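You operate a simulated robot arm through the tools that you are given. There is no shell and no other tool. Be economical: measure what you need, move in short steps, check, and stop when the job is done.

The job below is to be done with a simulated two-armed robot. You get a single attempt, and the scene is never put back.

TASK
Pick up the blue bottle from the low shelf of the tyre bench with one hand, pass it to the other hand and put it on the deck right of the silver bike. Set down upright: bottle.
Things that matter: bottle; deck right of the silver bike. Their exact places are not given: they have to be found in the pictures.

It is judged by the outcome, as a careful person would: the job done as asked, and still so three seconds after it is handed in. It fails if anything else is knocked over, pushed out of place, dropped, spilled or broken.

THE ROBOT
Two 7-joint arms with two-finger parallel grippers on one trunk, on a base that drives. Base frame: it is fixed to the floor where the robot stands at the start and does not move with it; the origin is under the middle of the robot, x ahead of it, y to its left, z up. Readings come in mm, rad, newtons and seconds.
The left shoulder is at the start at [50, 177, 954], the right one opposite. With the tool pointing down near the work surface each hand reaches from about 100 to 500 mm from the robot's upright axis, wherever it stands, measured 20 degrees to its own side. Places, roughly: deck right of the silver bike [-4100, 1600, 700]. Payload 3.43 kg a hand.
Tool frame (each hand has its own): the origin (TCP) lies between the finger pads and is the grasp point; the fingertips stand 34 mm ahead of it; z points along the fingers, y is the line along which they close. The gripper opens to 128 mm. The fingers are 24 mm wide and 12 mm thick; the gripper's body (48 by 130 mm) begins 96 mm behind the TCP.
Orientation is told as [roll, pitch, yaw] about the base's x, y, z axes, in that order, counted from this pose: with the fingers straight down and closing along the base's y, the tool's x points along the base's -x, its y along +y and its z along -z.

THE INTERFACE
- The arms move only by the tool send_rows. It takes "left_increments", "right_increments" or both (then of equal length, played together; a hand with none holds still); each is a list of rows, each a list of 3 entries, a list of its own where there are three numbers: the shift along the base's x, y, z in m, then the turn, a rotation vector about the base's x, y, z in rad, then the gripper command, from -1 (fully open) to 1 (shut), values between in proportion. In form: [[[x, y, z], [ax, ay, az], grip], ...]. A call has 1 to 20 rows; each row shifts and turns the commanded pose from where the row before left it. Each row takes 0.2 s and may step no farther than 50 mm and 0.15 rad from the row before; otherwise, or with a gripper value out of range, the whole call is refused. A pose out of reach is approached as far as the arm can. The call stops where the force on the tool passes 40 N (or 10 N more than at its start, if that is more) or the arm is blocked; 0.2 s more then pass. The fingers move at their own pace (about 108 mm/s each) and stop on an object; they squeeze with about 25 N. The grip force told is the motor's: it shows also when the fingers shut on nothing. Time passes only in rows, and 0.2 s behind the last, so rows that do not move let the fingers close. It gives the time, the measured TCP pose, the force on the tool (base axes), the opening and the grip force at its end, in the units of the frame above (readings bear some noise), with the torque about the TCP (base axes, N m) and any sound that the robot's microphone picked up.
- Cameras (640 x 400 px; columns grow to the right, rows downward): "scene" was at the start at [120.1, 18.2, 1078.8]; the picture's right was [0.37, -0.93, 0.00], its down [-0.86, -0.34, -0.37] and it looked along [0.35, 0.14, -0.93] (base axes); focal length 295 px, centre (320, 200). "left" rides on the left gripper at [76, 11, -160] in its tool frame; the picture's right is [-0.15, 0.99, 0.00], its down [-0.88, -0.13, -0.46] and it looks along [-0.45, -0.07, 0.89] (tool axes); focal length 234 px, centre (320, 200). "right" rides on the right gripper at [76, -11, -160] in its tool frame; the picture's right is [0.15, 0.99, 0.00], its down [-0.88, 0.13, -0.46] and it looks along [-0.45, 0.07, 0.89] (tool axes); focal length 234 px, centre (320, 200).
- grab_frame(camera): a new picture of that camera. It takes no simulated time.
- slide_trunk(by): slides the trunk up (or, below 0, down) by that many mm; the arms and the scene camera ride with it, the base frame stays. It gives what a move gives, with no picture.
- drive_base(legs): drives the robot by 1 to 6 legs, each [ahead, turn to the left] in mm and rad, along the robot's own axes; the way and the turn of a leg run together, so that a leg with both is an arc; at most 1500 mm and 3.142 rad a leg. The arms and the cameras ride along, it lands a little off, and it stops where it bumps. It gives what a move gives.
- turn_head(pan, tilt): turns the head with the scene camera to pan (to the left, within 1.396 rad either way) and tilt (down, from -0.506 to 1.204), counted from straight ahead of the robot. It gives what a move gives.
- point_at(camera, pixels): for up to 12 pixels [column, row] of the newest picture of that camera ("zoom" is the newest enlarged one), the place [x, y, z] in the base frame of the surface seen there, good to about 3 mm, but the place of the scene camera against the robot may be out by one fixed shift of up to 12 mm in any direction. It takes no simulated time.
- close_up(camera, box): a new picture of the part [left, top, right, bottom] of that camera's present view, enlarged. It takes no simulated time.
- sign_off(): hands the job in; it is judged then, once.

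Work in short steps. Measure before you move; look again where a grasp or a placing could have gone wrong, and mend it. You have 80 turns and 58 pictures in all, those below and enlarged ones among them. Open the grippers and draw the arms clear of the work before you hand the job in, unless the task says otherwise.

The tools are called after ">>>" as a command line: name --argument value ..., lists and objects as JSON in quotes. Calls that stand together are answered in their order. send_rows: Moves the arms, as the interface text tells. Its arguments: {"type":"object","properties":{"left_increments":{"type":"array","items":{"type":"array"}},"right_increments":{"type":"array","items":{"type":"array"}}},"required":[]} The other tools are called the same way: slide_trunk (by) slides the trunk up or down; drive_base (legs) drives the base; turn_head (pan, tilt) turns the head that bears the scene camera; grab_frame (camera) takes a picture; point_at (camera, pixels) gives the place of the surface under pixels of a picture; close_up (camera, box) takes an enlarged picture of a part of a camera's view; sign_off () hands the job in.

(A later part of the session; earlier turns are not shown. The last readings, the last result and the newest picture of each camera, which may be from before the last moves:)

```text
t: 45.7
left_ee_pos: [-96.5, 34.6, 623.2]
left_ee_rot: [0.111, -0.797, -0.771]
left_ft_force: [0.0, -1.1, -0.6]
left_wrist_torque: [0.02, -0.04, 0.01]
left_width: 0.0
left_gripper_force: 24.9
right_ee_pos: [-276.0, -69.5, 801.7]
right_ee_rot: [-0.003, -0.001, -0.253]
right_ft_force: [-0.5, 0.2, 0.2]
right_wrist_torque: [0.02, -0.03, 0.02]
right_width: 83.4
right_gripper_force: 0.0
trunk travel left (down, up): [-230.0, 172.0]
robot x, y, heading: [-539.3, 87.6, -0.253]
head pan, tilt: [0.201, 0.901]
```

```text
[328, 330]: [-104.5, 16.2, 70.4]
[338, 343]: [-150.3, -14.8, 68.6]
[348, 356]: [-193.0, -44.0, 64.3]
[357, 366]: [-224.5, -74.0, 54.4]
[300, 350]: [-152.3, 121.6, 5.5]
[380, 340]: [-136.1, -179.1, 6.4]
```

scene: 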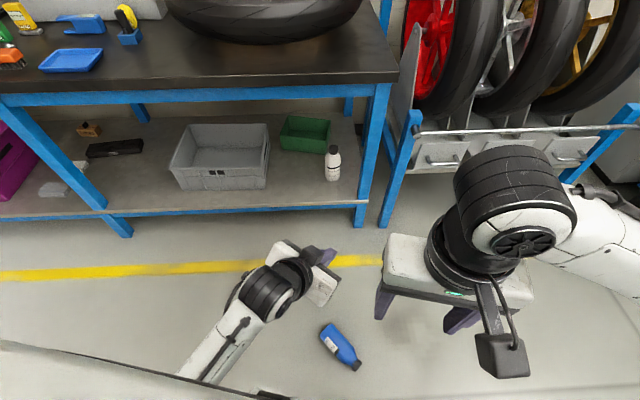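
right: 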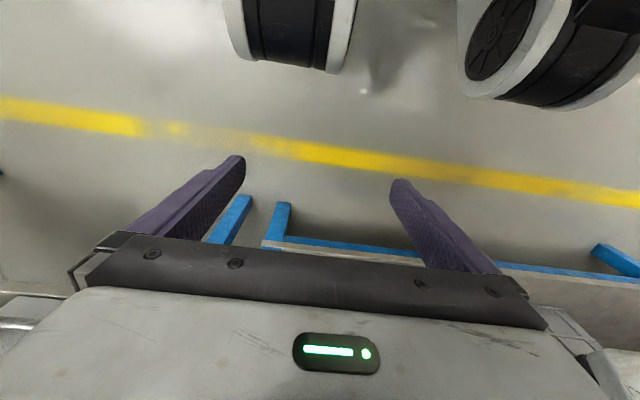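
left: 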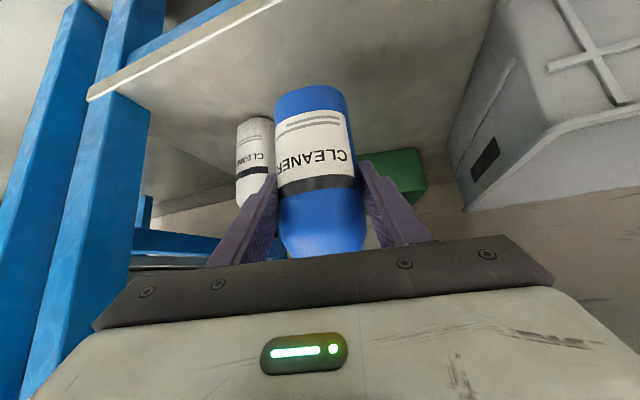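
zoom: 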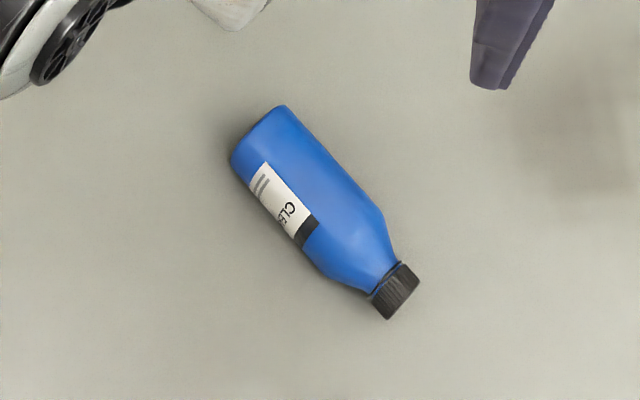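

The bottle lies whole on its side, centre about (-140,-8), cap pointing to (-0.81,-0.59). To be able to stand it up with the left hand, the cap must point away from the robot, so I drive round to (-96,463) and face about -1.9 rad, well clear of bottle and bench.

>>> drive_base --legs '[[0, 0.956], [581, 0], [0, 1.84], [0, 1.84]]'

>>> turn_head --pan 0.0 --tilt 0.8

>>> grab_frame --camera "scene"

```text
t: 60.3
left_ee_pos: [-164.0, 22.6, 624.4]
left_ee_rot: [0.112, -0.797, -2.384]
left_ft_force: [0.2, 0.3, -0.6]
left_wrist_torque: [0.0, 0.0, -0.02]
left_width: 0.0
left_gripper_force: 25.6
right_ee_pos: [-261.9, 205.4, 798.8]
right_ee_rot: [-0.002, 0.0, -1.865]
right_ft_force: [-0.1, -0.1, 0.2]
right_wrist_torque: [0.0, 0.01, -0.02]
right_width: 83.0
right_gripper_force: 0.0
trunk travel left (down, up): [-230.0, 172.0]
robot x, y, heading: [-93.6, 461.3, -1.865]
head pan, tilt: [0.201, 0.901]
```

```text
t: 61.1
left_ee_pos: [-164.4, 23.8, 622.8]
left_ee_rot: [0.11, -0.799, -2.384]
left_ft_force: [0.1, -0.9, -0.3]
left_wrist_torque: [0.0, 0.0, 0.0]
left_width: 0.2
left_gripper_force: 24.9
right_ee_pos: [-261.3, 206.7, 799.6]
right_ee_rot: [0.001, 0.0, -1.865]
right_ft_force: [0.2, 0.4, 0.4]
right_wrist_torque: [-0.02, -0.01, 0.01]
right_width: 83.2
right_gripper_force: 0.1
trunk travel left (down, up): [-230.0, 172.0]
robot x, y, heading: [-93.7, 460.0, -1.859]
head pan, tilt: [0.0, 0.799]
```

```text
36 pictures are left
```

scene: 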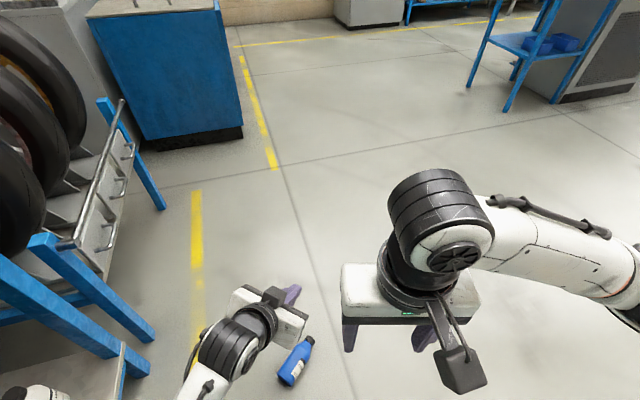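

The bottle (297,360) now points its cap away from the robot. I turn the left hand to straight down aligned with the bottle's axis (yaw -2.51), open it, and bring it over to the arm's natural side.

>>> send_rows --left_increments '[[[0.0137, 0.015, 0], [0.105, -0.084, -0.021], -0.6], [[0.0137, 0.015, 0], [0.105, -0.084, -0.021], -0.6], [[0.0137, 0.015, 0], [0.105, -0.084, -0.021], -0.6], [[0.0137, 0.015, 0], [0.105, -0.084, -0.021], -0.6], [[0.0137, 0.015, 0], [0.105, -0.084, -0.021], -0.6], [[0.0137, 0.015, 0], [0.105, -0.084, -0.021], -0.6], [[0, 0, 0], [0, 0, 0], -0.6]]'

>>> close_up --camera "scene" --box '[220, 320, 380, 400]'

```text
t: 62.7
left_ee_pos: [-81.8, 114.7, 624.5]
left_ee_rot: [-0.037, 0.001, -2.454]
left_ft_force: [0.1, -0.8, -0.4]
left_wrist_torque: [0.03, 0.0, -0.02]
left_width: 102.6
left_gripper_force: 0.1
right_ee_pos: [-261.1, 205.9, 801.0]
right_ee_rot: [0.0, 0.0, -1.864]
right_ft_force: [-0.6, -0.3, -0.2]
right_wrist_torque: [0.0, 0.02, -0.03]
right_width: 82.9
right_gripper_force: 0.0
trunk travel left (down, up): [-230.0, 172.0]
robot x, y, heading: [-94.7, 459.8, -1.861]
head pan, tilt: [0.0, 0.799]
```

```text
4.00 times, centred on (300, 360) of scene
```

zoom: 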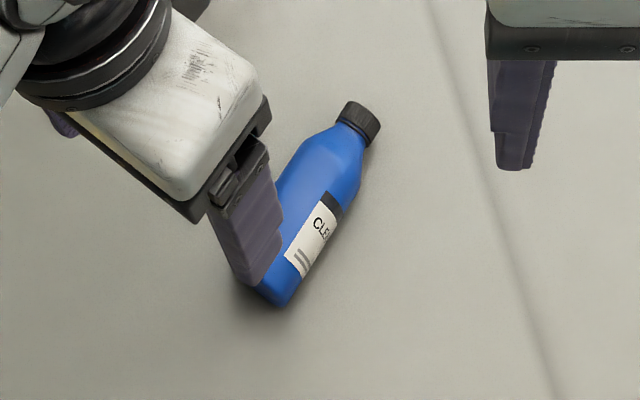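

The hand is down-pointing and open 103 mm. I lower it with the arm first (so the arm gets straight before the trunk goes down).

>>> send_rows --left_increments '[[[0, 0, -0.035], [-0.004, -0.003, -0.007], -0.6], [[0, 0, -0.035], [-0.004, -0.003, -0.007], -0.6], [[0, 0, -0.035], [-0.004, -0.003, -0.007], -0.6], [[0, 0, -0.035], [-0.004, -0.003, -0.007], -0.6], [[0, 0, -0.035], [-0.004, -0.003, -0.007], -0.6], [[0, 0, -0.035], [-0.004, -0.003, -0.007], -0.6], [[0, 0, -0.035], [-0.004, -0.003, -0.007], -0.6], [[0, 0, -0.035], [0, 0, -0.007], -0.6]]'

```text
t: 64.5
left_ee_pos: [-82.0, 115.1, 344.1]
left_ee_rot: [0.0, -0.003, -2.51]
left_ft_force: [-0.2, -0.3, 0.0]
left_wrist_torque: [0.0, 0.03, 0.02]
left_width: 102.3
left_gripper_force: 0.1
right_ee_pos: [-261.0, 206.6, 800.6]
right_ee_rot: [-0.001, 0.001, -1.864]
right_ft_force: [0.3, 0.9, 0.0]
right_wrist_torque: [0.0, 0.01, -0.01]
right_width: 83.0
right_gripper_force: 0.0
trunk travel left (down, up): [-230.0, 172.0]
robot x, y, heading: [-92.8, 460.6, -1.862]
head pan, tilt: [0.0, 0.799]
```

I drive ahead 130 mm so the open hand comes over the bottle and look with the left camera.

>>> drive_base --legs '[[130, 0]]'

>>> grab_frame --camera "left"

```text
t: 65.8
left_ee_pos: [-117.6, -7.6, 343.5]
left_ee_rot: [-0.002, -0.001, -2.51]
left_ft_force: [0.8, -0.1, -0.6]
left_wrist_torque: [0.01, -0.01, 0.03]
left_width: 102.5
left_gripper_force: 0.1
right_ee_pos: [-299.1, 83.5, 800.4]
right_ee_rot: [0.001, -0.001, -1.864]
right_ft_force: [0.7, 0.1, -0.9]
right_wrist_torque: [0.0, -0.01, 0.01]
right_width: 83.0
right_gripper_force: 0.0
trunk travel left (down, up): [-230.0, 172.0]
robot x, y, heading: [-133.9, 340.0, -1.869]
head pan, tilt: [0.0, 0.799]
```

```text
34 pictures are left
```

left: 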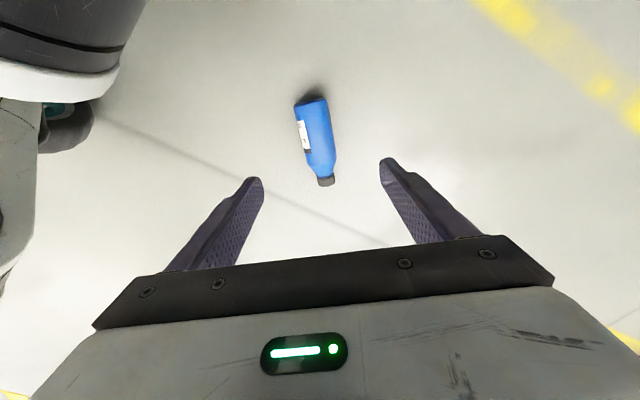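

The bottle (317,135) is in view, aligned with the fingers within a few degrees. I measure it for the exact grasp point.

>>> point_at --camera "left" --pixels '[[312, 102], [316, 125], [320, 150], [324, 172], [326, 182], [304, 130], [330, 130]]'

```text
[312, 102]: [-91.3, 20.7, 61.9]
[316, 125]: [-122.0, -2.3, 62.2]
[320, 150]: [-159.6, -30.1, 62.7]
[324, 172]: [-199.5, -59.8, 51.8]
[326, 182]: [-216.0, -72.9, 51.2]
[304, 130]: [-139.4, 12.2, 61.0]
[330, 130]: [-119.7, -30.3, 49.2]
```

Axis direction (-0.80,-0.60), grasp point (-136,-13), centre height ~31. I shift over it and lower by arm 60 mm, then the trunk 215 mm.

>>> send_rows --left_increments '[[[-0.006, -0.002, -0.02], [0, 0, 0.004], -0.6], [[-0.006, -0.002, -0.02], [0, 0, 0.004], -0.6], [[-0.006, -0.001, -0.02], [0, 0, 0.004], -0.6]]'

>>> slide_trunk --by -190

>>> grab_frame --camera "left"

```text
t: 66.5
left_ee_pos: [-132.3, -8.7, 298.5]
left_ee_rot: [-0.002, -0.004, -2.501]
left_ft_force: [0.0, -0.4, -0.9]
left_wrist_torque: [-0.02, 0.0, 0.0]
left_width: 102.5
left_gripper_force: 0.1
left hand out of reach, approached as far as the arm can: row 3
right_ee_pos: [-298.8, 82.9, 800.9]
right_ee_rot: [-0.001, 0.0, -1.863]
right_ft_force: [-0.5, 0.1, 0.2]
right_wrist_torque: [0.0, 0.01, -0.01]
right_width: 83.0
right_gripper_force: 0.1
trunk travel left (down, up): [-230.0, 172.0]
robot x, y, heading: [-131.9, 342.9, -1.864]
head pan, tilt: [0.0, 0.799]
```

```text
t: 68.6
left_ee_pos: [-133.6, -15.8, 111.4]
left_ee_rot: [0.005, -0.013, -2.501]
left_ft_force: [0.2, 0.1, -0.1]
left_wrist_torque: [0.02, 0.0, 0.0]
left_width: 102.2
left_gripper_force: 0.1
right_ee_pos: [-300.1, 83.4, 611.4]
right_ee_rot: [0.002, 0.001, -1.864]
right_ft_force: [0.1, 0.9, 0.0]
right_wrist_torque: [0.0, -0.02, 0.0]
right_width: 83.4
right_gripper_force: 0.1
trunk travel left (down, up): [-40.0, 362.0]
robot x, y, heading: [-129.3, 339.3, -1.864]
head pan, tilt: [0.0, 0.799]
```

```text
33 pictures are left
```

left: 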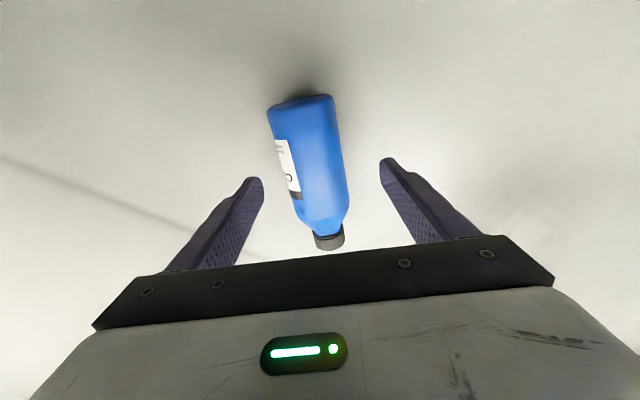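

I still need ~70 mm lower than the reach allows here (about z 70). Before nudging the base ahead, I check with the right camera how far the robot's base juts out near the floor.

>>> grab_frame --camera "right"

>>> point_at --camera "right" --pixels '[[320, 5], [200, 5], [100, 5], [450, 5], [600, 5], [320, 60]]'

```text
32 pictures are left
```

right: 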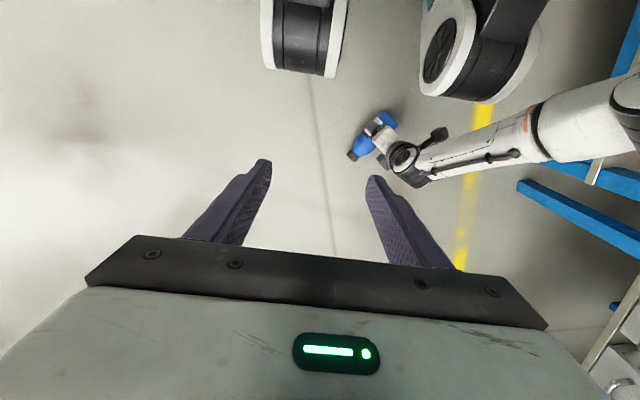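

```text
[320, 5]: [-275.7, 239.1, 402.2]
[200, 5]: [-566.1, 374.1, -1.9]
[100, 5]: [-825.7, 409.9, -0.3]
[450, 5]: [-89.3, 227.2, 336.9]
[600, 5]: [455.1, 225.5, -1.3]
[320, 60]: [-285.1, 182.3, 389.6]
```

>>> point_at --camera "right" --pixels '[[380, 4], [395, 30], [365, 4], [410, 4], [430, 4], [410, 60], [250, 4]]'

```text
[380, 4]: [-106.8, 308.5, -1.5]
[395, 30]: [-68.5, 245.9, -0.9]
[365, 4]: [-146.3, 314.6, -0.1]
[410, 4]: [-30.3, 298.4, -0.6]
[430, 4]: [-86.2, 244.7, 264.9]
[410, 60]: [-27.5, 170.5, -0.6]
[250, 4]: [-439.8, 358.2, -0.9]
```

Floor is seen right up to the robot's centre line, so the base doesn't jut out. I drive 80 mm ahead, bring the hand back over the bottle, and use the remaining trunk travel.

>>> drive_base --legs '[[80, 0]]'

>>> send_rows --left_increments '[[[0.006, 0.019, 0], [0, 0, 0], -0.6], [[0.006, 0.019, 0], [0, 0, 0], -0.6], [[0.006, 0.019, 0], [0, 0, 0], -0.6], [[0.005, 0.019, 0], [0, 0, 0], -0.6], [[0, 0, -0.01], [0, 0, 0], -0.6], [[0, 0, -0.01], [0, 0, 0], -0.6]]'

```text
t: 69.4
left_ee_pos: [-138.4, -27.1, 114.0]
left_ee_rot: [0.007, -0.015, -2.5]
left_ft_force: [0.0, -0.4, -0.5]
left_wrist_torque: [0.01, -0.02, 0.02]
left_width: 102.3
left_gripper_force: 0.0
right_ee_pos: [-302.6, 73.6, 610.4]
right_ee_rot: [-0.001, 0.0, -1.865]
right_ft_force: [-0.7, 0.4, -0.4]
right_wrist_torque: [-0.03, 0.03, 0.0]
right_width: 83.2
right_gripper_force: 0.1
trunk travel left (down, up): [-40.0, 362.0]
robot x, y, heading: [-136.0, 334.9, -1.864]
head pan, tilt: [0.0, 0.799]
stopped in leg 1: the robot was blocked; the commanded pose is now the measured one
```

```text
t: 70.1
left_ee_pos: [-193.5, -109.3, 180.9]
left_ee_rot: [0.097, -0.195, -2.519]
left_ft_force: [0.4, -0.4, 0.3]
left_wrist_torque: [-0.05, 0.02, -0.01]
left_width: 102.4
left_gripper_force: 0.0
right_ee_pos: [-301.4, 75.2, 609.4]
right_ee_rot: [0.004, -0.001, -1.863]
right_ft_force: [0.0, -0.5, -0.5]
right_wrist_torque: [-0.04, -0.02, 0.01]
right_width: 83.3
right_gripper_force: 0.0
trunk travel left (down, up): [-40.0, 362.0]
robot x, y, heading: [-138.5, 328.5, -1.867]
head pan, tilt: [0.0, 0.799]
stopped in row 3 (left hand): the arm was blocked; the commanded pose is now the measured one
```

The base and arm got blocked; in the right picture the left forearm reaches out toward the bench frame (600,110). I measure that.

>>> point_at --camera "right" --pixels '[[540, 130], [600, 110], [630, 100], [600, 200], [560, 195], [480, 60], [500, 20]]'

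>>> turn_head --pan 0.9 --tilt 0.9

>>> grab_frame --camera "scene"

```text
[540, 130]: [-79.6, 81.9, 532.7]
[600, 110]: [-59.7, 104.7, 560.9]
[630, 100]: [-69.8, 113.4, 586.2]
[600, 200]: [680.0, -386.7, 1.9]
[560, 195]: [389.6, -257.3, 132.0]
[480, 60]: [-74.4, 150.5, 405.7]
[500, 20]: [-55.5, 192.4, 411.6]
```

```text
t: 71.3
left_ee_pos: [-191.9, -108.8, 179.5]
left_ee_rot: [0.096, -0.189, -2.52]
left_ft_force: [0.8, 0.8, -0.2]
left_wrist_torque: [-0.02, -0.02, 0.03]
left_width: 102.3
left_gripper_force: 0.0
right_ee_pos: [-302.3, 74.1, 608.8]
right_ee_rot: [0.002, 0.003, -1.865]
right_ft_force: [0.2, 0.6, 0.8]
right_wrist_torque: [-0.04, -0.01, 0.01]
right_width: 83.0
right_gripper_force: 0.1
trunk travel left (down, up): [-40.0, 362.0]
robot x, y, heading: [-135.9, 331.2, -1.862]
head pan, tilt: [0.901, 0.901]
```

```text
31 pictures are left
```

scene: 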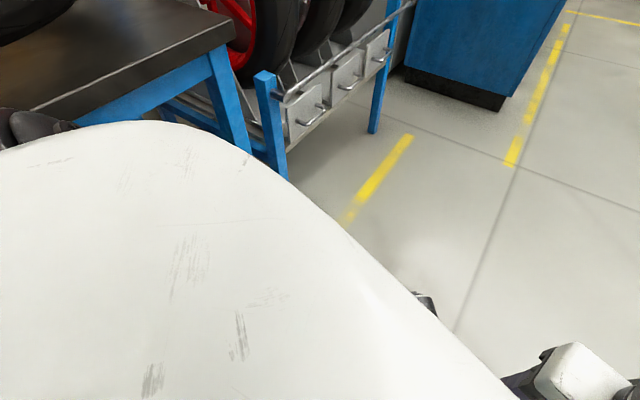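

The arm isn't near the bench; it was simply cramped at its reach limit. The hand is now free at z 180, so I drive 50 mm nearer and then re-place the hand over the bottle in slow steps.

>>> drive_base --legs '[[50, 0]]'

>>> turn_head --pan 0.0 --tilt 0.85

>>> grab_frame --camera "scene"

```text
t: 72.2
left_ee_pos: [-204.1, -155.5, 180.0]
left_ee_rot: [0.095, -0.188, -2.519]
left_ft_force: [0.0, 0.4, 0.1]
left_wrist_torque: [-0.01, 0.02, -0.04]
left_width: 102.5
left_gripper_force: 0.0
right_ee_pos: [-316.4, 27.9, 609.7]
right_ee_rot: [0.002, 0.0, -1.861]
right_ft_force: [-0.5, -0.6, -0.3]
right_wrist_torque: [0.03, 0.01, 0.04]
right_width: 83.2
right_gripper_force: 0.0
trunk travel left (down, up): [-40.0, 362.0]
robot x, y, heading: [-149.2, 278.5, -1.865]
head pan, tilt: [0.901, 0.901]
```

```text
t: 73.4
left_ee_pos: [-204.9, -156.0, 179.8]
left_ee_rot: [0.093, -0.19, -2.516]
left_ft_force: [-0.5, -0.9, 0.0]
left_wrist_torque: [-0.02, -0.03, -0.01]
left_width: 102.5
left_gripper_force: 0.0
right_ee_pos: [-316.2, 27.3, 611.2]
right_ee_rot: [0.0, -0.002, -1.862]
right_ft_force: [0.8, -0.1, 0.3]
right_wrist_torque: [-0.01, 0.03, 0.0]
right_width: 83.3
right_gripper_force: 0.0
trunk travel left (down, up): [-40.0, 362.0]
robot x, y, heading: [-148.9, 281.0, -1.858]
head pan, tilt: [0.0, 0.85]
```

```text
30 pictures are left
```

scene: 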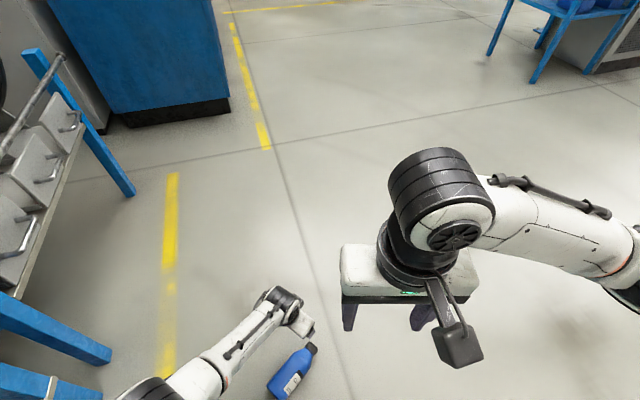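

The bottle still lies at (292,375). I raise the hand and move it back over the bottle in small steps, straightening the tilt.

>>> point_at --camera "scene" --pixels '[[278, 386], [292, 372], [302, 358], [310, 348]]'

>>> send_rows --left_increments '[[[0, 0.0, 0.03], [0, 0, 0], -0.6], [[0.0, 0.0, 0.03], [0, 0, 0], -0.6], [[0.01, 0.02, 0.02], [0.02, -0.03, 0], -0.6], [[0.01, 0.02, 0.02], [0.02, -0.03, 0], -0.6], [[0.01, 0.02, 0], [0.02, -0.03, 0], -0.6], [[0.01, 0.02, 0], [0.01, -0.03, 0], -0.6], [[0.01, 0.02, 0], [0, 0, 0], -0.6], [[0.01, 0.02, 0], [0, 0, 0], -0.6]]'

```text
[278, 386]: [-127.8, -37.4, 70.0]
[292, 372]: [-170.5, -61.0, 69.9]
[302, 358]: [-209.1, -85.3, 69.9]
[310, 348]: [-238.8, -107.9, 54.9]
```

```text
t: 74.8
left_ee_pos: [-195.0, -158.6, 339.5]
left_ee_rot: [0.202, -0.188, -2.529]
left_ft_force: [0.1, -0.2, 0.0]
left_wrist_torque: [-0.01, -0.01, 0.0]
left_width: 102.6
left_gripper_force: 0.2
right_ee_pos: [-318.1, 29.4, 612.7]
right_ee_rot: [0.007, -0.007, -1.863]
right_ft_force: [-0.3, 0.4, -0.1]
right_wrist_torque: [0.06, -0.03, -0.05]
right_width: 83.3
right_gripper_force: 0.1
trunk travel left (down, up): [-40.0, 362.0]
robot x, y, heading: [-151.2, 279.7, -1.87]
head pan, tilt: [0.0, 0.85]
stopped in row 7 (left hand): the arm was blocked; the commanded pose is now the measured one
```

The bottle has shifted ~30 mm ahead of where it was: the robot's base must have nudged it. Before going on I need to know my own base's shape, so I tilt the right hand back to look at it.

>>> send_rows --right_increments '[[[-0.008, -0.028, 0.02], [0.115, -0.035, 0], -0.3], [[-0.008, -0.028, 0.02], [0.115, -0.035, 0], -0.3], [[-0.008, -0.028, 0.02], [0.115, -0.035, 0], -0.3], [[-0.008, -0.028, 0.02], [0.115, -0.035, 0], -0.3], [[-0.008, -0.028, 0.02], [0.115, -0.035, 0], -0.3]]'

>>> grab_frame --camera "right"

```text
t: 76.0
left_ee_pos: [-196.3, -158.4, 340.0]
left_ee_rot: [0.2, -0.187, -2.53]
left_ft_force: [-0.6, 0.1, -0.5]
left_wrist_torque: [-0.01, 0.01, 0.04]
left_width: 102.1
left_gripper_force: 0.0
right_ee_pos: [-355.8, -109.4, 711.4]
right_ee_rot: [0.012, 0.597, -1.855]
right_ft_force: [-0.1, 0.1, -1.0]
right_wrist_torque: [0.06, 0.0, 0.02]
right_width: 83.3
right_gripper_force: 0.1
trunk travel left (down, up): [-40.0, 362.0]
robot x, y, heading: [-150.0, 283.3, -1.861]
head pan, tilt: [0.0, 0.85]
```

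```text
29 pictures are left
```

right: 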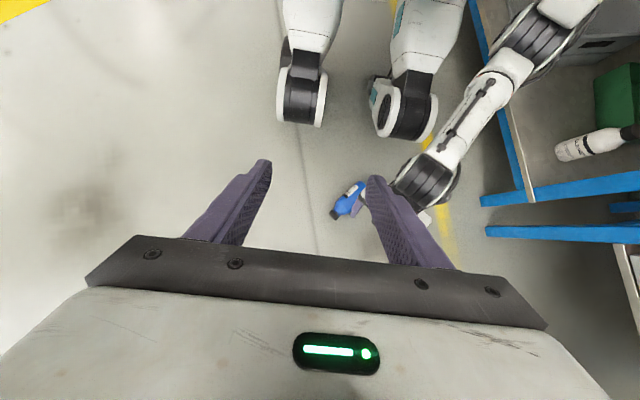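

The robot has leg-like supports with knees at (302,95) and (405,110), and floor visible between them. I measure these knees and the bottle.

>>> point_at --camera "right" --pixels '[[302, 100], [303, 120], [410, 110], [410, 135], [305, 30], [425, 30], [375, 90], [350, 195], [335, 213], [360, 185], [300, 140], [440, 160]]'

>>> close_up --camera "right" --box '[260, 0, 500, 240]'

```text
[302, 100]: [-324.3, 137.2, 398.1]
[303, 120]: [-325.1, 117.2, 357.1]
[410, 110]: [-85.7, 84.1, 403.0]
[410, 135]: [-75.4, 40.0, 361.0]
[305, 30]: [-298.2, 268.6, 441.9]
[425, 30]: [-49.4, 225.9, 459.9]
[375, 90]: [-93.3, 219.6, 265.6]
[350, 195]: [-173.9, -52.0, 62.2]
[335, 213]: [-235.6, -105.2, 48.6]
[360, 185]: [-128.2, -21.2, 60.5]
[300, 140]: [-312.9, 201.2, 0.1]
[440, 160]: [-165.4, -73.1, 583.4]
```

```text
1.67 times, centred on (380, 120) of right
```

zoom: 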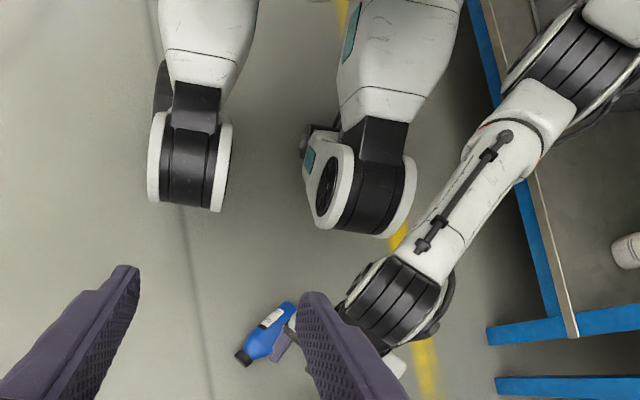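

Bottle grasp point is now about (-148,-39). The left knee (rel ~(210,141), z 360) stands where the wrist must go; so I'll raise the trunk, back off and turn so the bottle lies outboard of the knee at about (290,255) in the robot's frame.

>>> slide_trunk --by 190

>>> drive_base --legs '[[-67, 0], [0, -0.44]]'

```text
t: 78.1
left_ee_pos: [-194.2, -159.1, 525.3]
left_ee_rot: [0.191, -0.186, -2.529]
left_ft_force: [-0.2, -0.7, 0.3]
left_wrist_torque: [-0.01, -0.04, -0.01]
left_width: 102.3
left_gripper_force: 0.1
right_ee_pos: [-354.2, -112.7, 897.8]
right_ee_rot: [0.001, 0.601, -1.861]
right_ft_force: [-1.0, 0.2, -0.8]
right_wrist_torque: [0.03, 0.0, -0.01]
right_width: 83.1
right_gripper_force: 0.1
trunk travel left (down, up): [-230.0, 172.0]
robot x, y, heading: [-148.4, 284.2, -1.86]
head pan, tilt: [0.0, 0.85]
```

```text
t: 80.4
left_ee_pos: [-361.6, -28.9, 524.6]
left_ee_rot: [0.192, -0.185, -2.978]
left_ft_force: [0.3, 0.4, 0.0]
left_wrist_torque: [-0.05, -0.01, 0.0]
left_width: 102.4
left_gripper_force: 0.1
right_ee_pos: [-484.4, 82.2, 898.7]
right_ee_rot: [0.003, 0.602, -2.31]
right_ft_force: [1.1, 0.3, 0.2]
right_wrist_torque: [0.01, -0.01, 0.01]
right_width: 83.3
right_gripper_force: 0.1
trunk travel left (down, up): [-230.0, 172.0]
robot x, y, heading: [-132.0, 349.8, -2.319]
head pan, tilt: [0.0, 0.85]
```

Now I bring the left hand over to the bottle's place, straight down with yaw -2.5, at the present safe height.

>>> send_rows --left_increments '[[[0.02, -0.001, 0], [0.028, -0.019, 0.06], -0.6], [[0.027, -0.001, 0], [0.028, -0.019, 0.06], -0.6], [[0.028, -0.001, 0], [0.028, -0.019, 0.06], -0.6], [[0.028, -0.001, 0], [0.028, -0.019, 0.06], -0.6], [[0.028, -0.001, 0], [0.028, -0.019, 0.06], -0.6], [[0.028, -0.001, 0], [0.028, -0.019, 0.06], -0.6], [[0.028, -0.001, 0], [0.028, -0.019, 0.06], -0.6], [[0.027, -0.001, 0], [0.024, -0.019, 0.058], -0.6]]'

>>> grab_frame --camera "left"

```text
t: 82.2
left_ee_pos: [-148.2, -34.9, 524.7]
left_ee_rot: [0.051, 0.039, -2.483]
left_ft_force: [0.3, 0.1, -0.7]
left_wrist_torque: [-0.01, 0.01, 0.03]
left_width: 102.1
left_gripper_force: 0.1
right_ee_pos: [-485.0, 82.1, 898.5]
right_ee_rot: [0.002, 0.601, -2.312]
right_ft_force: [-0.3, 0.0, 0.1]
right_wrist_torque: [0.05, 0.04, -0.02]
right_width: 83.2
right_gripper_force: 0.1
trunk travel left (down, up): [-230.0, 172.0]
robot x, y, heading: [-127.9, 348.8, -2.314]
head pan, tilt: [0.0, 0.85]
```

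```text
27 pictures are left
```

left: 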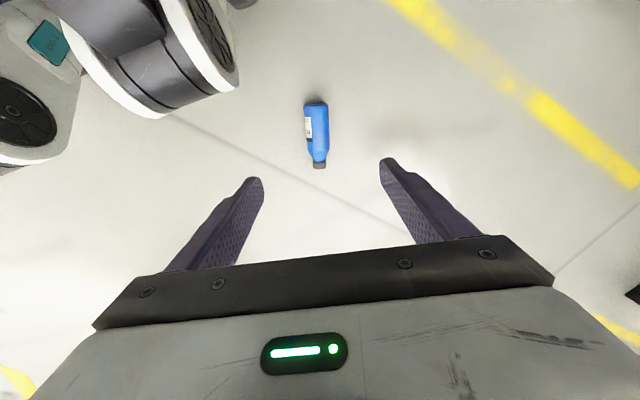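

The bottle (317,135) is seen well, with the knee off to the upper left. I measure it and then lower the arm.

>>> point_at --camera "left" --pixels '[[316, 106], [316, 120], [317, 135], [318, 150], [319, 164]]'

>>> send_rows --left_increments '[[[0, 0, -0.03], [0.008, 0.012, 0], -0.6], [[0, 0, -0.03], [0.008, 0.012, 0], -0.6], [[0, 0, -0.03], [0, 0, 0], -0.6], [[0, 0, -0.03], [0, 0, 0], -0.6], [[0, 0, -0.03], [0, 0, 0], -0.6], [[0, 0, -0.03], [0, 0, 0], -0.6]]'

```text
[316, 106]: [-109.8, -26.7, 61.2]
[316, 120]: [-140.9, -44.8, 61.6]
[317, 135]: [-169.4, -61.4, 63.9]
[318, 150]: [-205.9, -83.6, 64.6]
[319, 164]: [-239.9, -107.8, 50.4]
```

```text
t: 83.6
left_ee_pos: [-147.4, -36.5, 344.7]
left_ee_rot: [0.025, 0.029, -2.488]
left_ft_force: [0.6, 0.1, 0.2]
left_wrist_torque: [0.0, 0.0, -0.06]
left_width: 102.6
left_gripper_force: 0.0
right_ee_pos: [-485.7, 81.5, 898.7]
right_ee_rot: [0.002, 0.6, -2.313]
right_ft_force: [0.5, -0.2, -0.7]
right_wrist_torque: [-0.01, 0.02, -0.02]
right_width: 83.5
right_gripper_force: 0.1
trunk travel left (down, up): [-230.0, 172.0]
robot x, y, heading: [-126.0, 348.6, -2.309]
head pan, tilt: [0.0, 0.85]
```

The bottle axis is now (-0.86,-0.51), grasp point (-152,-52). I go 25 mm nearer for reach and align the hand.

>>> drive_base --legs '[[25, 0]]'

>>> send_rows --left_increments '[[[0.004, 0.001, -0.01], [0.001, 0.013, -0.039], -0.6], [[0.004, 0.001, -0.01], [0.001, 0.013, -0.039], -0.6], [[0.004, 0.001, -0.01], [0.001, 0.012, -0.039], -0.6], [[0, 0, -0.01], [0, 0, 0], -0.6]]'

>>> slide_trunk --by -190

>>> grab_frame --camera "left"

```text
t: 84.4
left_ee_pos: [-163.2, -54.2, 344.9]
left_ee_rot: [0.025, 0.03, -2.487]
left_ft_force: [0.7, -0.3, -0.8]
left_wrist_torque: [0.01, -0.03, 0.01]
left_width: 102.4
left_gripper_force: 0.0
right_ee_pos: [-501.7, 63.8, 898.1]
right_ee_rot: [0.002, 0.601, -2.312]
right_ft_force: [-1.0, -0.6, -0.4]
right_wrist_torque: [-0.01, -0.02, -0.03]
right_width: 83.1
right_gripper_force: 0.0
trunk travel left (down, up): [-230.0, 172.0]
robot x, y, heading: [-145.8, 329.1, -2.315]
head pan, tilt: [0.0, 0.85]
```

```text
t: 85.4
left_ee_pos: [-151.9, -51.0, 303.8]
left_ee_rot: [0.003, -0.001, -2.602]
left_ft_force: [-0.8, -0.5, -0.8]
left_wrist_torque: [0.01, -0.02, -0.03]
left_width: 102.5
left_gripper_force: 0.1
right_ee_pos: [-501.2, 64.0, 898.6]
right_ee_rot: [0.001, 0.6, -2.309]
right_ft_force: [-0.1, 0.6, -0.3]
right_wrist_torque: [-0.02, 0.0, 0.0]
right_width: 83.2
right_gripper_force: 0.1
trunk travel left (down, up): [-230.0, 172.0]
robot x, y, heading: [-144.5, 331.5, -2.314]
head pan, tilt: [0.0, 0.85]
```

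```text
t: 87.5
left_ee_pos: [-150.9, -50.8, 114.0]
left_ee_rot: [0.002, 0.0, -2.604]
left_ft_force: [0.2, -0.7, -0.1]
left_wrist_torque: [0.0, 0.0, 0.0]
left_width: 102.3
left_gripper_force: 0.0
right_ee_pos: [-501.4, 63.3, 708.9]
right_ee_rot: [0.002, 0.6, -2.311]
right_ft_force: [0.1, 0.0, 0.4]
right_wrist_torque: [0.01, 0.01, 0.01]
right_width: 83.3
right_gripper_force: 0.0
trunk travel left (down, up): [-40.0, 362.0]
robot x, y, heading: [-144.3, 330.6, -2.314]
head pan, tilt: [0.0, 0.85]
```

```text
26 pictures are left
```

left: 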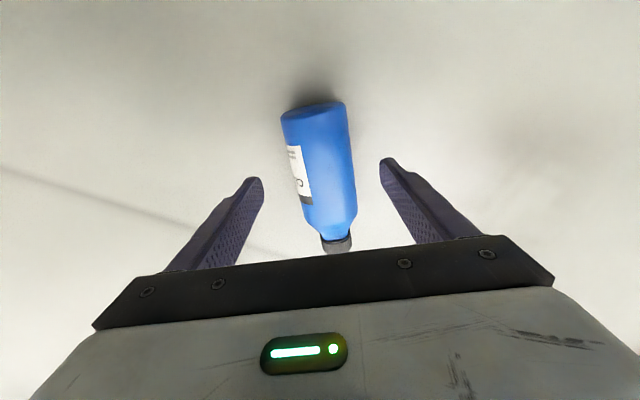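

The descent was clean this time (z 114). I measure once more before the last bit.

>>> point_at --camera "left" --pixels '[[314, 108], [320, 140], [326, 170], [332, 205], [338, 245]]'

```text
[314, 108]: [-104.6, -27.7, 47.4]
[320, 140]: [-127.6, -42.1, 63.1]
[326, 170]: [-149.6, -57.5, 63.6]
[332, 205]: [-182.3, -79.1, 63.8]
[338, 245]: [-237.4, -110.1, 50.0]
```

Final correction: 7 mm sideways, then arm down 32 mm and the trunk its last 38 mm, which puts the tips about 10 mm above the floor.

>>> send_rows --left_increments '[[[-0.002, -0.003, -0.008], [0, 0, 0.01], -0.6], [[-0.002, -0.003, -0.008], [0, 0, 0.01], -0.6], [[0, 0, -0.008], [0, 0, 0], -0.6], [[0, 0, -0.008], [0, 0, 0], -0.6]]'

>>> slide_trunk --by -38

```text
t: 88.5
left_ee_pos: [-155.2, -56.6, 81.0]
left_ee_rot: [0.002, 0.0, -2.583]
left_ft_force: [-0.7, 0.3, -0.3]
left_wrist_torque: [0.0, 0.0, -0.01]
left_width: 102.6
left_gripper_force: 0.1
right_ee_pos: [-502.0, 63.4, 709.7]
right_ee_rot: [0.002, 0.6, -2.311]
right_ft_force: [-0.6, 0.9, -0.5]
right_wrist_torque: [0.0, -0.02, 0.0]
right_width: 83.1
right_gripper_force: 0.1
trunk travel left (down, up): [-40.0, 362.0]
robot x, y, heading: [-145.9, 330.7, -2.31]
head pan, tilt: [0.0, 0.85]
```

```text
t: 89.3
left_ee_pos: [-156.4, -57.3, 43.5]
left_ee_rot: [0.002, 0.0, -2.583]
left_ft_force: [0.1, 0.6, -0.6]
left_wrist_torque: [0.04, 0.02, 0.0]
left_width: 102.3
left_gripper_force: 0.0
right_ee_pos: [-501.5, 64.5, 670.1]
right_ee_rot: [0.001, 0.599, -2.309]
right_ft_force: [0.2, 0.7, -0.1]
right_wrist_torque: [-0.01, 0.02, -0.03]
right_width: 83.3
right_gripper_force: 0.1
trunk travel left (down, up): [-2.0, 400.0]
robot x, y, heading: [-145.0, 330.5, -2.312]
head pan, tilt: [0.0, 0.85]
```

Height 43.5 mm: the pads straddle the bottle's middle. I close.

>>> send_rows --left_increments '[[[0, 0, -0.003], [0, 0, 0], -0.3], [[0, 0, 0], [0, 0, 0], 1], [[0, 0, 0], [0, 0, 0], 1], [[0, 0, 0], [0, 0, 0], 1], [[0, 0, 0], [0, 0, 0], 1]]'

>>> slide_trunk --by 330

>>> grab_frame --camera "left"

```text
t: 90.5
left_ee_pos: [-153.2, -58.9, 41.0]
left_ee_rot: [0.003, -0.002, -2.582]
left_ft_force: [0.4, -0.1, 0.8]
left_wrist_torque: [0.03, -0.03, 0.04]
left_width: 63.1
left_gripper_force: 25.1
right_ee_pos: [-500.9, 62.9, 671.3]
right_ee_rot: [0.001, 0.597, -2.312]
right_ft_force: [-0.2, 0.6, 0.5]
right_wrist_torque: [0.03, -0.01, 0.0]
right_width: 83.2
right_gripper_force: 0.0
trunk travel left (down, up): [-2.0, 400.0]
robot x, y, heading: [-146.4, 332.8, -2.312]
head pan, tilt: [0.0, 0.85]
```

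```text
t: 93.8
left_ee_pos: [-156.0, -56.9, 371.4]
left_ee_rot: [0.003, 0.001, -2.584]
left_ft_force: [0.2, -0.4, -3.6]
left_wrist_torque: [0.02, -0.04, 0.0]
left_width: 63.1
left_gripper_force: 24.9
right_ee_pos: [-502.2, 63.6, 1000.5]
right_ee_rot: [0.001, 0.601, -2.311]
right_ft_force: [0.2, 0.6, 0.4]
right_wrist_torque: [-0.01, 0.04, -0.02]
right_width: 83.2
right_gripper_force: 0.1
trunk travel left (down, up): [-332.0, 70.0]
robot x, y, heading: [-144.7, 329.1, -2.313]
head pan, tilt: [0.0, 0.85]
```

```text
25 pictures are left
```

left: 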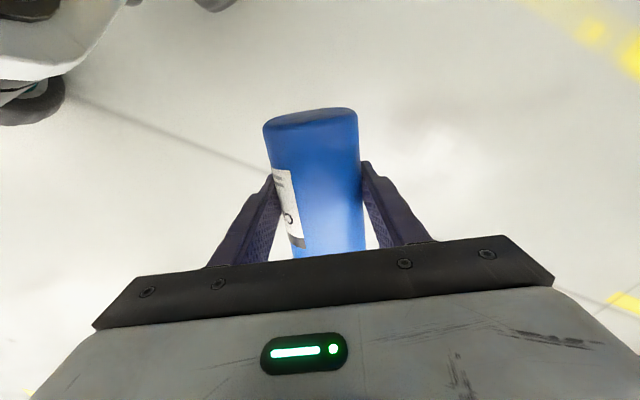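

Bottle held again (63 mm, 3.6 N). Now I raise the left arm and then tilt the hand up so the cap turns upward, staying well left of the right hand.

>>> send_rows --left_increments '[[[-0.007, -0.007, 0.035], [0, 0, 0], 1], [[-0.007, -0.007, 0.035], [0, 0, 0], 1], [[-0.007, -0.007, 0.035], [0, 0, 0], 1], [[-0.007, -0.007, 0.035], [0, 0, 0], 1], [[-0.007, -0.007, 0.035], [-0.037, 0.06, 0], 1], [[-0.007, -0.007, 0.035], [-0.037, 0.06, 0], 1], [[-0.007, -0.007, 0.035], [-0.037, 0.06, 0], 1], [[-0.007, -0.007, 0.035], [-0.037, 0.06, 0], 1], [[-0.007, -0.007, 0.035], [-0.037, 0.06, 0], 1], [[-0.007, -0.007, 0.035], [-0.037, 0.06, 0], 1], [[-0.007, -0.007, 0.03], [-0.037, 0.06, 0], 1], [[-0.007, -0.007, 0.03], [-0.037, 0.06, 0], 1]]'

>>> send_rows --left_increments '[[[-0.003, -0.003, 0.01], [-0.045, 0.072, 0], 1], [[-0.003, -0.003, 0.01], [-0.045, 0.072, 0], 1], [[-0.003, -0.003, 0.01], [-0.045, 0.072, 0], 1], [[-0.003, -0.003, 0.01], [-0.045, 0.072, 0], 1], [[-0.003, -0.003, 0.01], [-0.045, 0.072, 0], 1], [[-0.003, -0.003, 0.01], [-0.045, 0.072, 0], 1], [[-0.003, -0.003, 0.01], [-0.045, 0.072, 0], 1], [[-0.003, -0.003, 0.01], [-0.045, 0.072, 0], 1]]'

```text
t: 96.4
left_ee_pos: [-241.2, -143.2, 781.6]
left_ee_rot: [-0.004, -0.565, -2.584]
left_ft_force: [-0.4, -1.2, -3.0]
left_wrist_torque: [0.01, -0.05, 0.01]
left_width: 63.2
left_gripper_force: 24.7
right_ee_pos: [-501.7, 63.7, 1000.2]
right_ee_rot: [0.002, 0.601, -2.31]
right_ft_force: [0.4, 0.5, 0.7]
right_wrist_torque: [0.02, -0.01, 0.0]
right_width: 83.2
right_gripper_force: 0.1
trunk travel left (down, up): [-332.0, 70.0]
robot x, y, heading: [-147.5, 333.7, -2.31]
head pan, tilt: [0.0, 0.85]
```

```text
t: 98.2
left_ee_pos: [-263.6, -165.9, 860.6]
left_ee_rot: [-0.001, -1.243, -2.584]
left_ft_force: [-0.8, 0.5, -1.5]
left_wrist_torque: [0.03, -0.07, 0.01]
left_width: 63.2
left_gripper_force: 25.1
right_ee_pos: [-502.0, 63.0, 1000.3]
right_ee_rot: [0.0, 0.602, -2.31]
right_ft_force: [0.0, -1.1, -0.5]
right_wrist_torque: [-0.01, 0.01, -0.01]
right_width: 83.2
right_gripper_force: 0.0
trunk travel left (down, up): [-332.0, 70.0]
robot x, y, heading: [-139.6, 328.5, -2.315]
head pan, tilt: [0.0, 0.85]
```

The hand tilts up freely (pitch -1.24). I finish the tilt to horizontal, and set the right hand vertical and a bit outward so that there's room this time.

>>> send_rows --left_increments '[[[0, 0, -0.01], [-0.058, 0.093, 0], 1], [[0, 0, -0.01], [-0.058, 0.093, 0], 1], [[0, 0, -0.01], [-0.058, 0.093, 0], 1], [[0, 0, -0.01], [0, 0, 0], 1], [[0, 0, -0.01], [0, 0, 0], 1], [[0, 0, -0.01], [0, 0, 0], 1]]' --right_increments '[[[-0.009, 0.008, 0.01], [-0.088, 0.081, 0], -0.3], [[-0.009, 0.008, 0.01], [-0.088, 0.081, 0], -0.3], [[-0.009, 0.008, 0.01], [-0.088, 0.081, 0], -0.3], [[-0.009, 0.008, 0.01], [-0.088, 0.081, 0], -0.3], [[-0.009, 0.008, 0.01], [-0.088, 0.081, 0], -0.3], [[0, 0, 0], [0, 0, 0], -0.3]]'

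>>> turn_head --pan 0.25 --tilt 0.5

>>> grab_frame --camera "scene"

```text
t: 99.6
left_ee_pos: [-264.1, -165.2, 800.7]
left_ee_rot: [-2.778, -1.569, 0.19]
left_ft_force: [-0.3, -0.7, -2.7]
left_wrist_torque: [0.01, 0.01, 0.01]
left_width: 63.4
left_gripper_force: 24.8
right_ee_pos: [-545.7, 104.2, 1050.5]
right_ee_rot: [0.0, 0.002, -2.312]
right_ft_force: [-0.1, 0.7, 0.2]
right_wrist_torque: [-0.01, -0.02, 0.02]
right_width: 83.1
right_gripper_force: 0.1
trunk travel left (down, up): [-332.0, 70.0]
robot x, y, heading: [-146.0, 331.8, -2.314]
head pan, tilt: [0.0, 0.85]
```

```text
t: 100.4
left_ee_pos: [-263.2, -165.8, 799.8]
left_ee_rot: [-2.49, -1.569, -0.092]
left_ft_force: [-0.6, 1.6, -3.4]
left_wrist_torque: [0.0, -0.02, 0.0]
left_width: 63.2
left_gripper_force: 25.1
right_ee_pos: [-545.7, 105.1, 1049.9]
right_ee_rot: [-0.001, 0.003, -2.313]
right_ft_force: [-0.1, 0.3, -0.5]
right_wrist_torque: [-0.01, 0.03, -0.01]
right_width: 83.0
right_gripper_force: 0.1
trunk travel left (down, up): [-332.0, 70.0]
robot x, y, heading: [-145.3, 335.0, -2.312]
head pan, tilt: [0.25, 0.499]
```

```text
24 pictures are left
```

scene: 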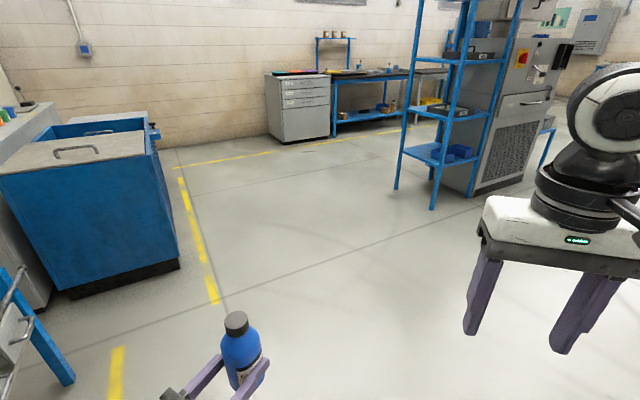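

The bottle stands upright in the left hand, cap at (237,322). I bring it inward, below the right hand's tips (cap ~910, tips ~1016), then measure the cap.

>>> send_rows --left_increments '[[[-0.0113, 0.0154, 0], [0, 0, -0.02], 1], [[-0.0113, 0.0154, 0], [0, 0, -0.02], 1], [[-0.0113, 0.0154, 0], [0, 0, -0.02], 1], [[-0.0113, 0.0154, 0], [0, 0, -0.02], 1], [[-0.0113, 0.0154, 0], [0, 0, -0.02], 1], [[-0.0113, 0.0154, 0], [0, 0, -0.02], 1], [[-0.0113, 0.0154, 0], [0, 0, -0.02], 1], [[-0.0113, 0.0154, 0], [0, 0, -0.02], 1], [[0, 0, 0], [0, 0, 0], 1]]'

>>> grab_frame --camera "scene"

>>> grab_frame --camera "right"

```text
t: 102.4
left_ee_pos: [-354.1, -43.1, 799.5]
left_ee_rot: [-2.69, -1.569, -0.058]
left_ft_force: [0.1, -0.4, -2.8]
left_wrist_torque: [-0.01, -0.01, 0.0]
left_width: 63.2
left_gripper_force: 24.7
right_ee_pos: [-547.2, 105.7, 1050.3]
right_ee_rot: [0.0, 0.004, -2.312]
right_ft_force: [-0.4, 1.2, 0.4]
right_wrist_torque: [-0.01, 0.0, 0.0]
right_width: 83.2
right_gripper_force: 0.1
trunk travel left (down, up): [-332.0, 70.0]
robot x, y, heading: [-146.5, 330.5, -2.316]
head pan, tilt: [0.25, 0.499]
```

```text
23 pictures are left
```

scene: 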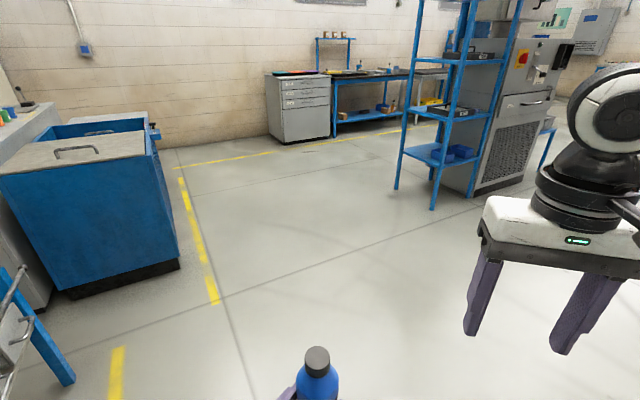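

```text
22 pictures are left
```

right: 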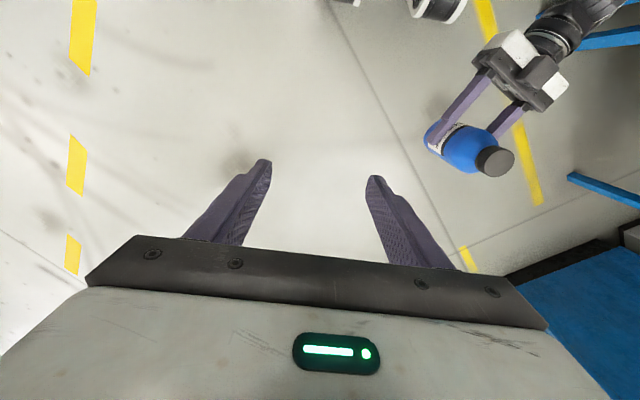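

Both pictures show the bottle upright, cap top at (500,163) in the right view. I measure the cap with the right camera, which is the hand that will take it.

>>> point_at --camera "right" --pixels '[[500, 163], [491, 160], [509, 166], [502, 154], [499, 172], [482, 158], [465, 150], [445, 140]]'

>>> point_at --camera "scene" --pixels '[[318, 354], [310, 354], [326, 354]]'

```text
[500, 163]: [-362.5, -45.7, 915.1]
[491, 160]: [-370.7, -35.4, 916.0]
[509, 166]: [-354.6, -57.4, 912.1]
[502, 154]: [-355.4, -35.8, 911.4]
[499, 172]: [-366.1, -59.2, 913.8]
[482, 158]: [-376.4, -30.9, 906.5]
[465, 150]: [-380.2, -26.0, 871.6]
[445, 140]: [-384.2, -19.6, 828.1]
```

```text
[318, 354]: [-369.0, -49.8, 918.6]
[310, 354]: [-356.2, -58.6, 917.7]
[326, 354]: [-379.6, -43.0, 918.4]
```

Cap centre (-362,-46), top z 914. I bring the left hand 90 mm further to the midline and the right hand over the cap at safe height at the same time.

>>> send_rows --left_increments '[[[-0.0132, 0.0122, 0], [0, 0, -0.02], 1], [[-0.0132, 0.0122, 0], [0, 0, -0.02], 1], [[-0.0132, 0.0122, 0], [0, 0, -0.02], 1], [[-0.0132, 0.0122, 0], [0, 0, -0.02], 1], [[-0.0132, 0.0122, 0], [0, 0, -0.02], 1], [[0, 0, 0], [0, 0, 0], 1]]' --right_increments '[[[0.014, -0.01, 0], [0, 0, 0], -0.3], [[0.014, -0.01, 0], [0, 0, 0], -0.3], [[0.014, -0.01, 0], [0, 0, 0], -0.3], [[0.014, -0.01, 0], [0, 0, 0], -0.3], [[0.0, 0.0, 0], [0, 0, 0], -0.3], [[0, 0, 0], [0, 0, 0], -0.3]]'

>>> grab_frame --camera "right"

```text
t: 103.8
left_ee_pos: [-410.8, 1.6, 793.2]
left_ee_rot: [1.257, -1.531, 2.194]
left_ft_force: [-0.8, -0.3, -2.5]
left_wrist_torque: [0.03, -0.04, 0.02]
left_width: 63.1
left_gripper_force: 24.9
right_ee_pos: [-490.7, 63.6, 1051.0]
right_ee_rot: [0.001, 0.004, -2.315]
right_ft_force: [0.5, 0.0, 0.6]
right_wrist_torque: [0.0, -0.01, 0.0]
right_width: 83.2
right_gripper_force: 0.1
trunk travel left (down, up): [-332.0, 70.0]
robot x, y, heading: [-146.5, 329.0, -2.311]
head pan, tilt: [0.25, 0.499]
```

```text
21 pictures are left
```

right: 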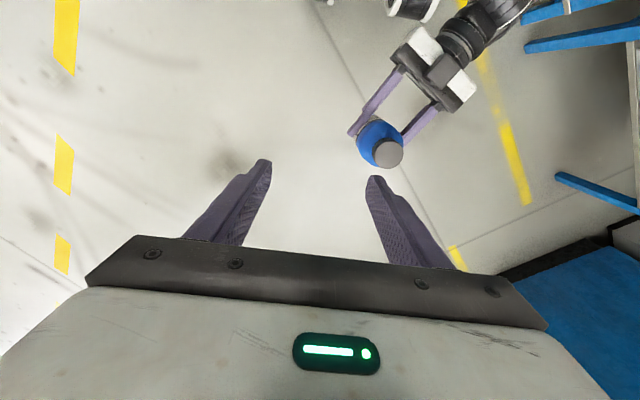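

The left hand is near its inner limit, so it stays here. I measure the cap (389,152) again.

>>> point_at --camera "right" --pixels '[[388, 153], [378, 152], [398, 154], [388, 143], [388, 163], [366, 142], [362, 128], [402, 136]]'

```text
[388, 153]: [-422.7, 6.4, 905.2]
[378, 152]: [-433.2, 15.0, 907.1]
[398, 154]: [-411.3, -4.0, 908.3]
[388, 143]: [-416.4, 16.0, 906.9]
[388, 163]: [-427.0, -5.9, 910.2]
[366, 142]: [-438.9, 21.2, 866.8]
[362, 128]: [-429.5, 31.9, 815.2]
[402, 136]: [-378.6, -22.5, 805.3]
```

Cap top centre (-422,6), z 907. I move the right hand over it and down until the tips are just above the cap, then look.

>>> send_rows --right_increments '[[[0.0173, -0.0145, 0], [0, 0, 0], -0.3], [[0.0173, -0.0145, 0], [0, 0, 0], -0.3], [[0.0172, -0.0145, 0], [0, 0, 0], -0.3], [[0.0172, -0.0145, 0], [0, 0, 0], -0.3], [[0, 0, -0.02], [0, 0, 0], -0.3], [[0, 0, -0.02], [0, 0, 0], -0.3], [[0, 0, -0.02], [0, 0, 0], -0.3], [[0, 0, -0.02], [0, 0, 0], -0.3], [[0, 0, -0.015], [0, 0, 0], -0.3]]'

>>> grab_frame --camera "right"

```text
t: 105.8
left_ee_pos: [-411.3, 0.7, 794.4]
left_ee_rot: [1.297, -1.533, 2.156]
left_ft_force: [0.0, -0.2, -2.8]
left_wrist_torque: [0.04, -0.03, 0.0]
left_width: 63.1
left_gripper_force: 25.2
right_ee_pos: [-421.9, 4.0, 956.8]
right_ee_rot: [0.0, 0.002, -2.313]
right_ft_force: [-0.2, 0.2, -0.2]
right_wrist_torque: [0.02, -0.01, 0.01]
right_width: 83.0
right_gripper_force: 0.1
trunk travel left (down, up): [-332.0, 70.0]
robot x, y, heading: [-141.3, 334.8, -2.313]
head pan, tilt: [0.25, 0.499]
```

```text
20 pictures are left
```

right: 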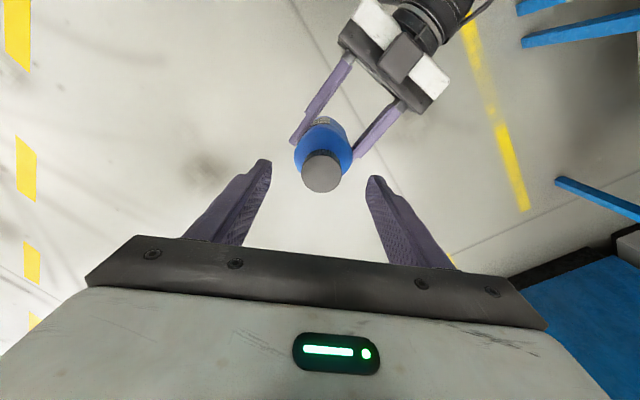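

The cap (322,172) is centred between the right fingers. I lower 46 mm and close on the cap.

>>> send_rows --right_increments '[[[0, 0.0, -0.016], [0, 0, 0], -0.3], [[0, 0.001, -0.016], [0, 0, 0], -0.3], [[0, 0.001, -0.016], [0, 0, 0], -0.3], [[0, 0, 0], [0, 0, 0], -0.3], [[0, 0, 0], [0, 0, 0], 0.2], [[0, 0, 0], [0, 0, 0], 1], [[0, 0, 0], [0, 0, 0], 1], [[0, 0, 0], [0, 0, 0], 1]]'

>>> grab_frame --camera "right"

```text
t: 107.6
left_ee_pos: [-413.0, -0.0, 796.5]
left_ee_rot: [1.295, -1.53, 2.154]
left_ft_force: [-13.4, 10.7, -14.3]
left_wrist_torque: [-0.85, -0.76, -0.32]
left_width: 63.5
left_gripper_force: 24.7
right_ee_pos: [-420.6, 6.1, 908.6]
right_ee_rot: [0.007, 0.001, -2.31]
right_ft_force: [13.0, -8.8, 11.0]
right_wrist_torque: [-0.29, -0.83, 0.29]
right_width: 43.6
right_gripper_force: 25.1
trunk travel left (down, up): [-332.0, 70.0]
robot x, y, heading: [-146.1, 331.3, -2.316]
head pan, tilt: [0.25, 0.499]
```

```text
19 pictures are left
```

right: 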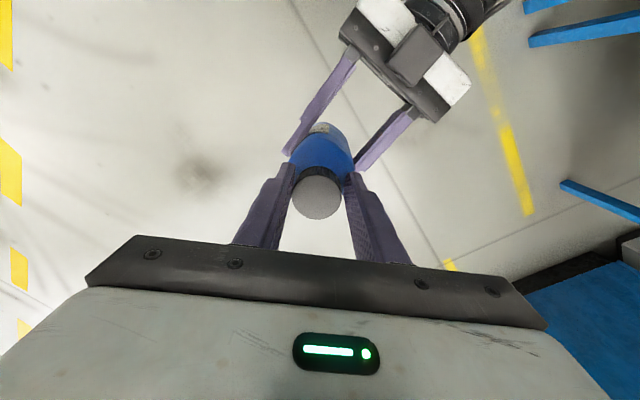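

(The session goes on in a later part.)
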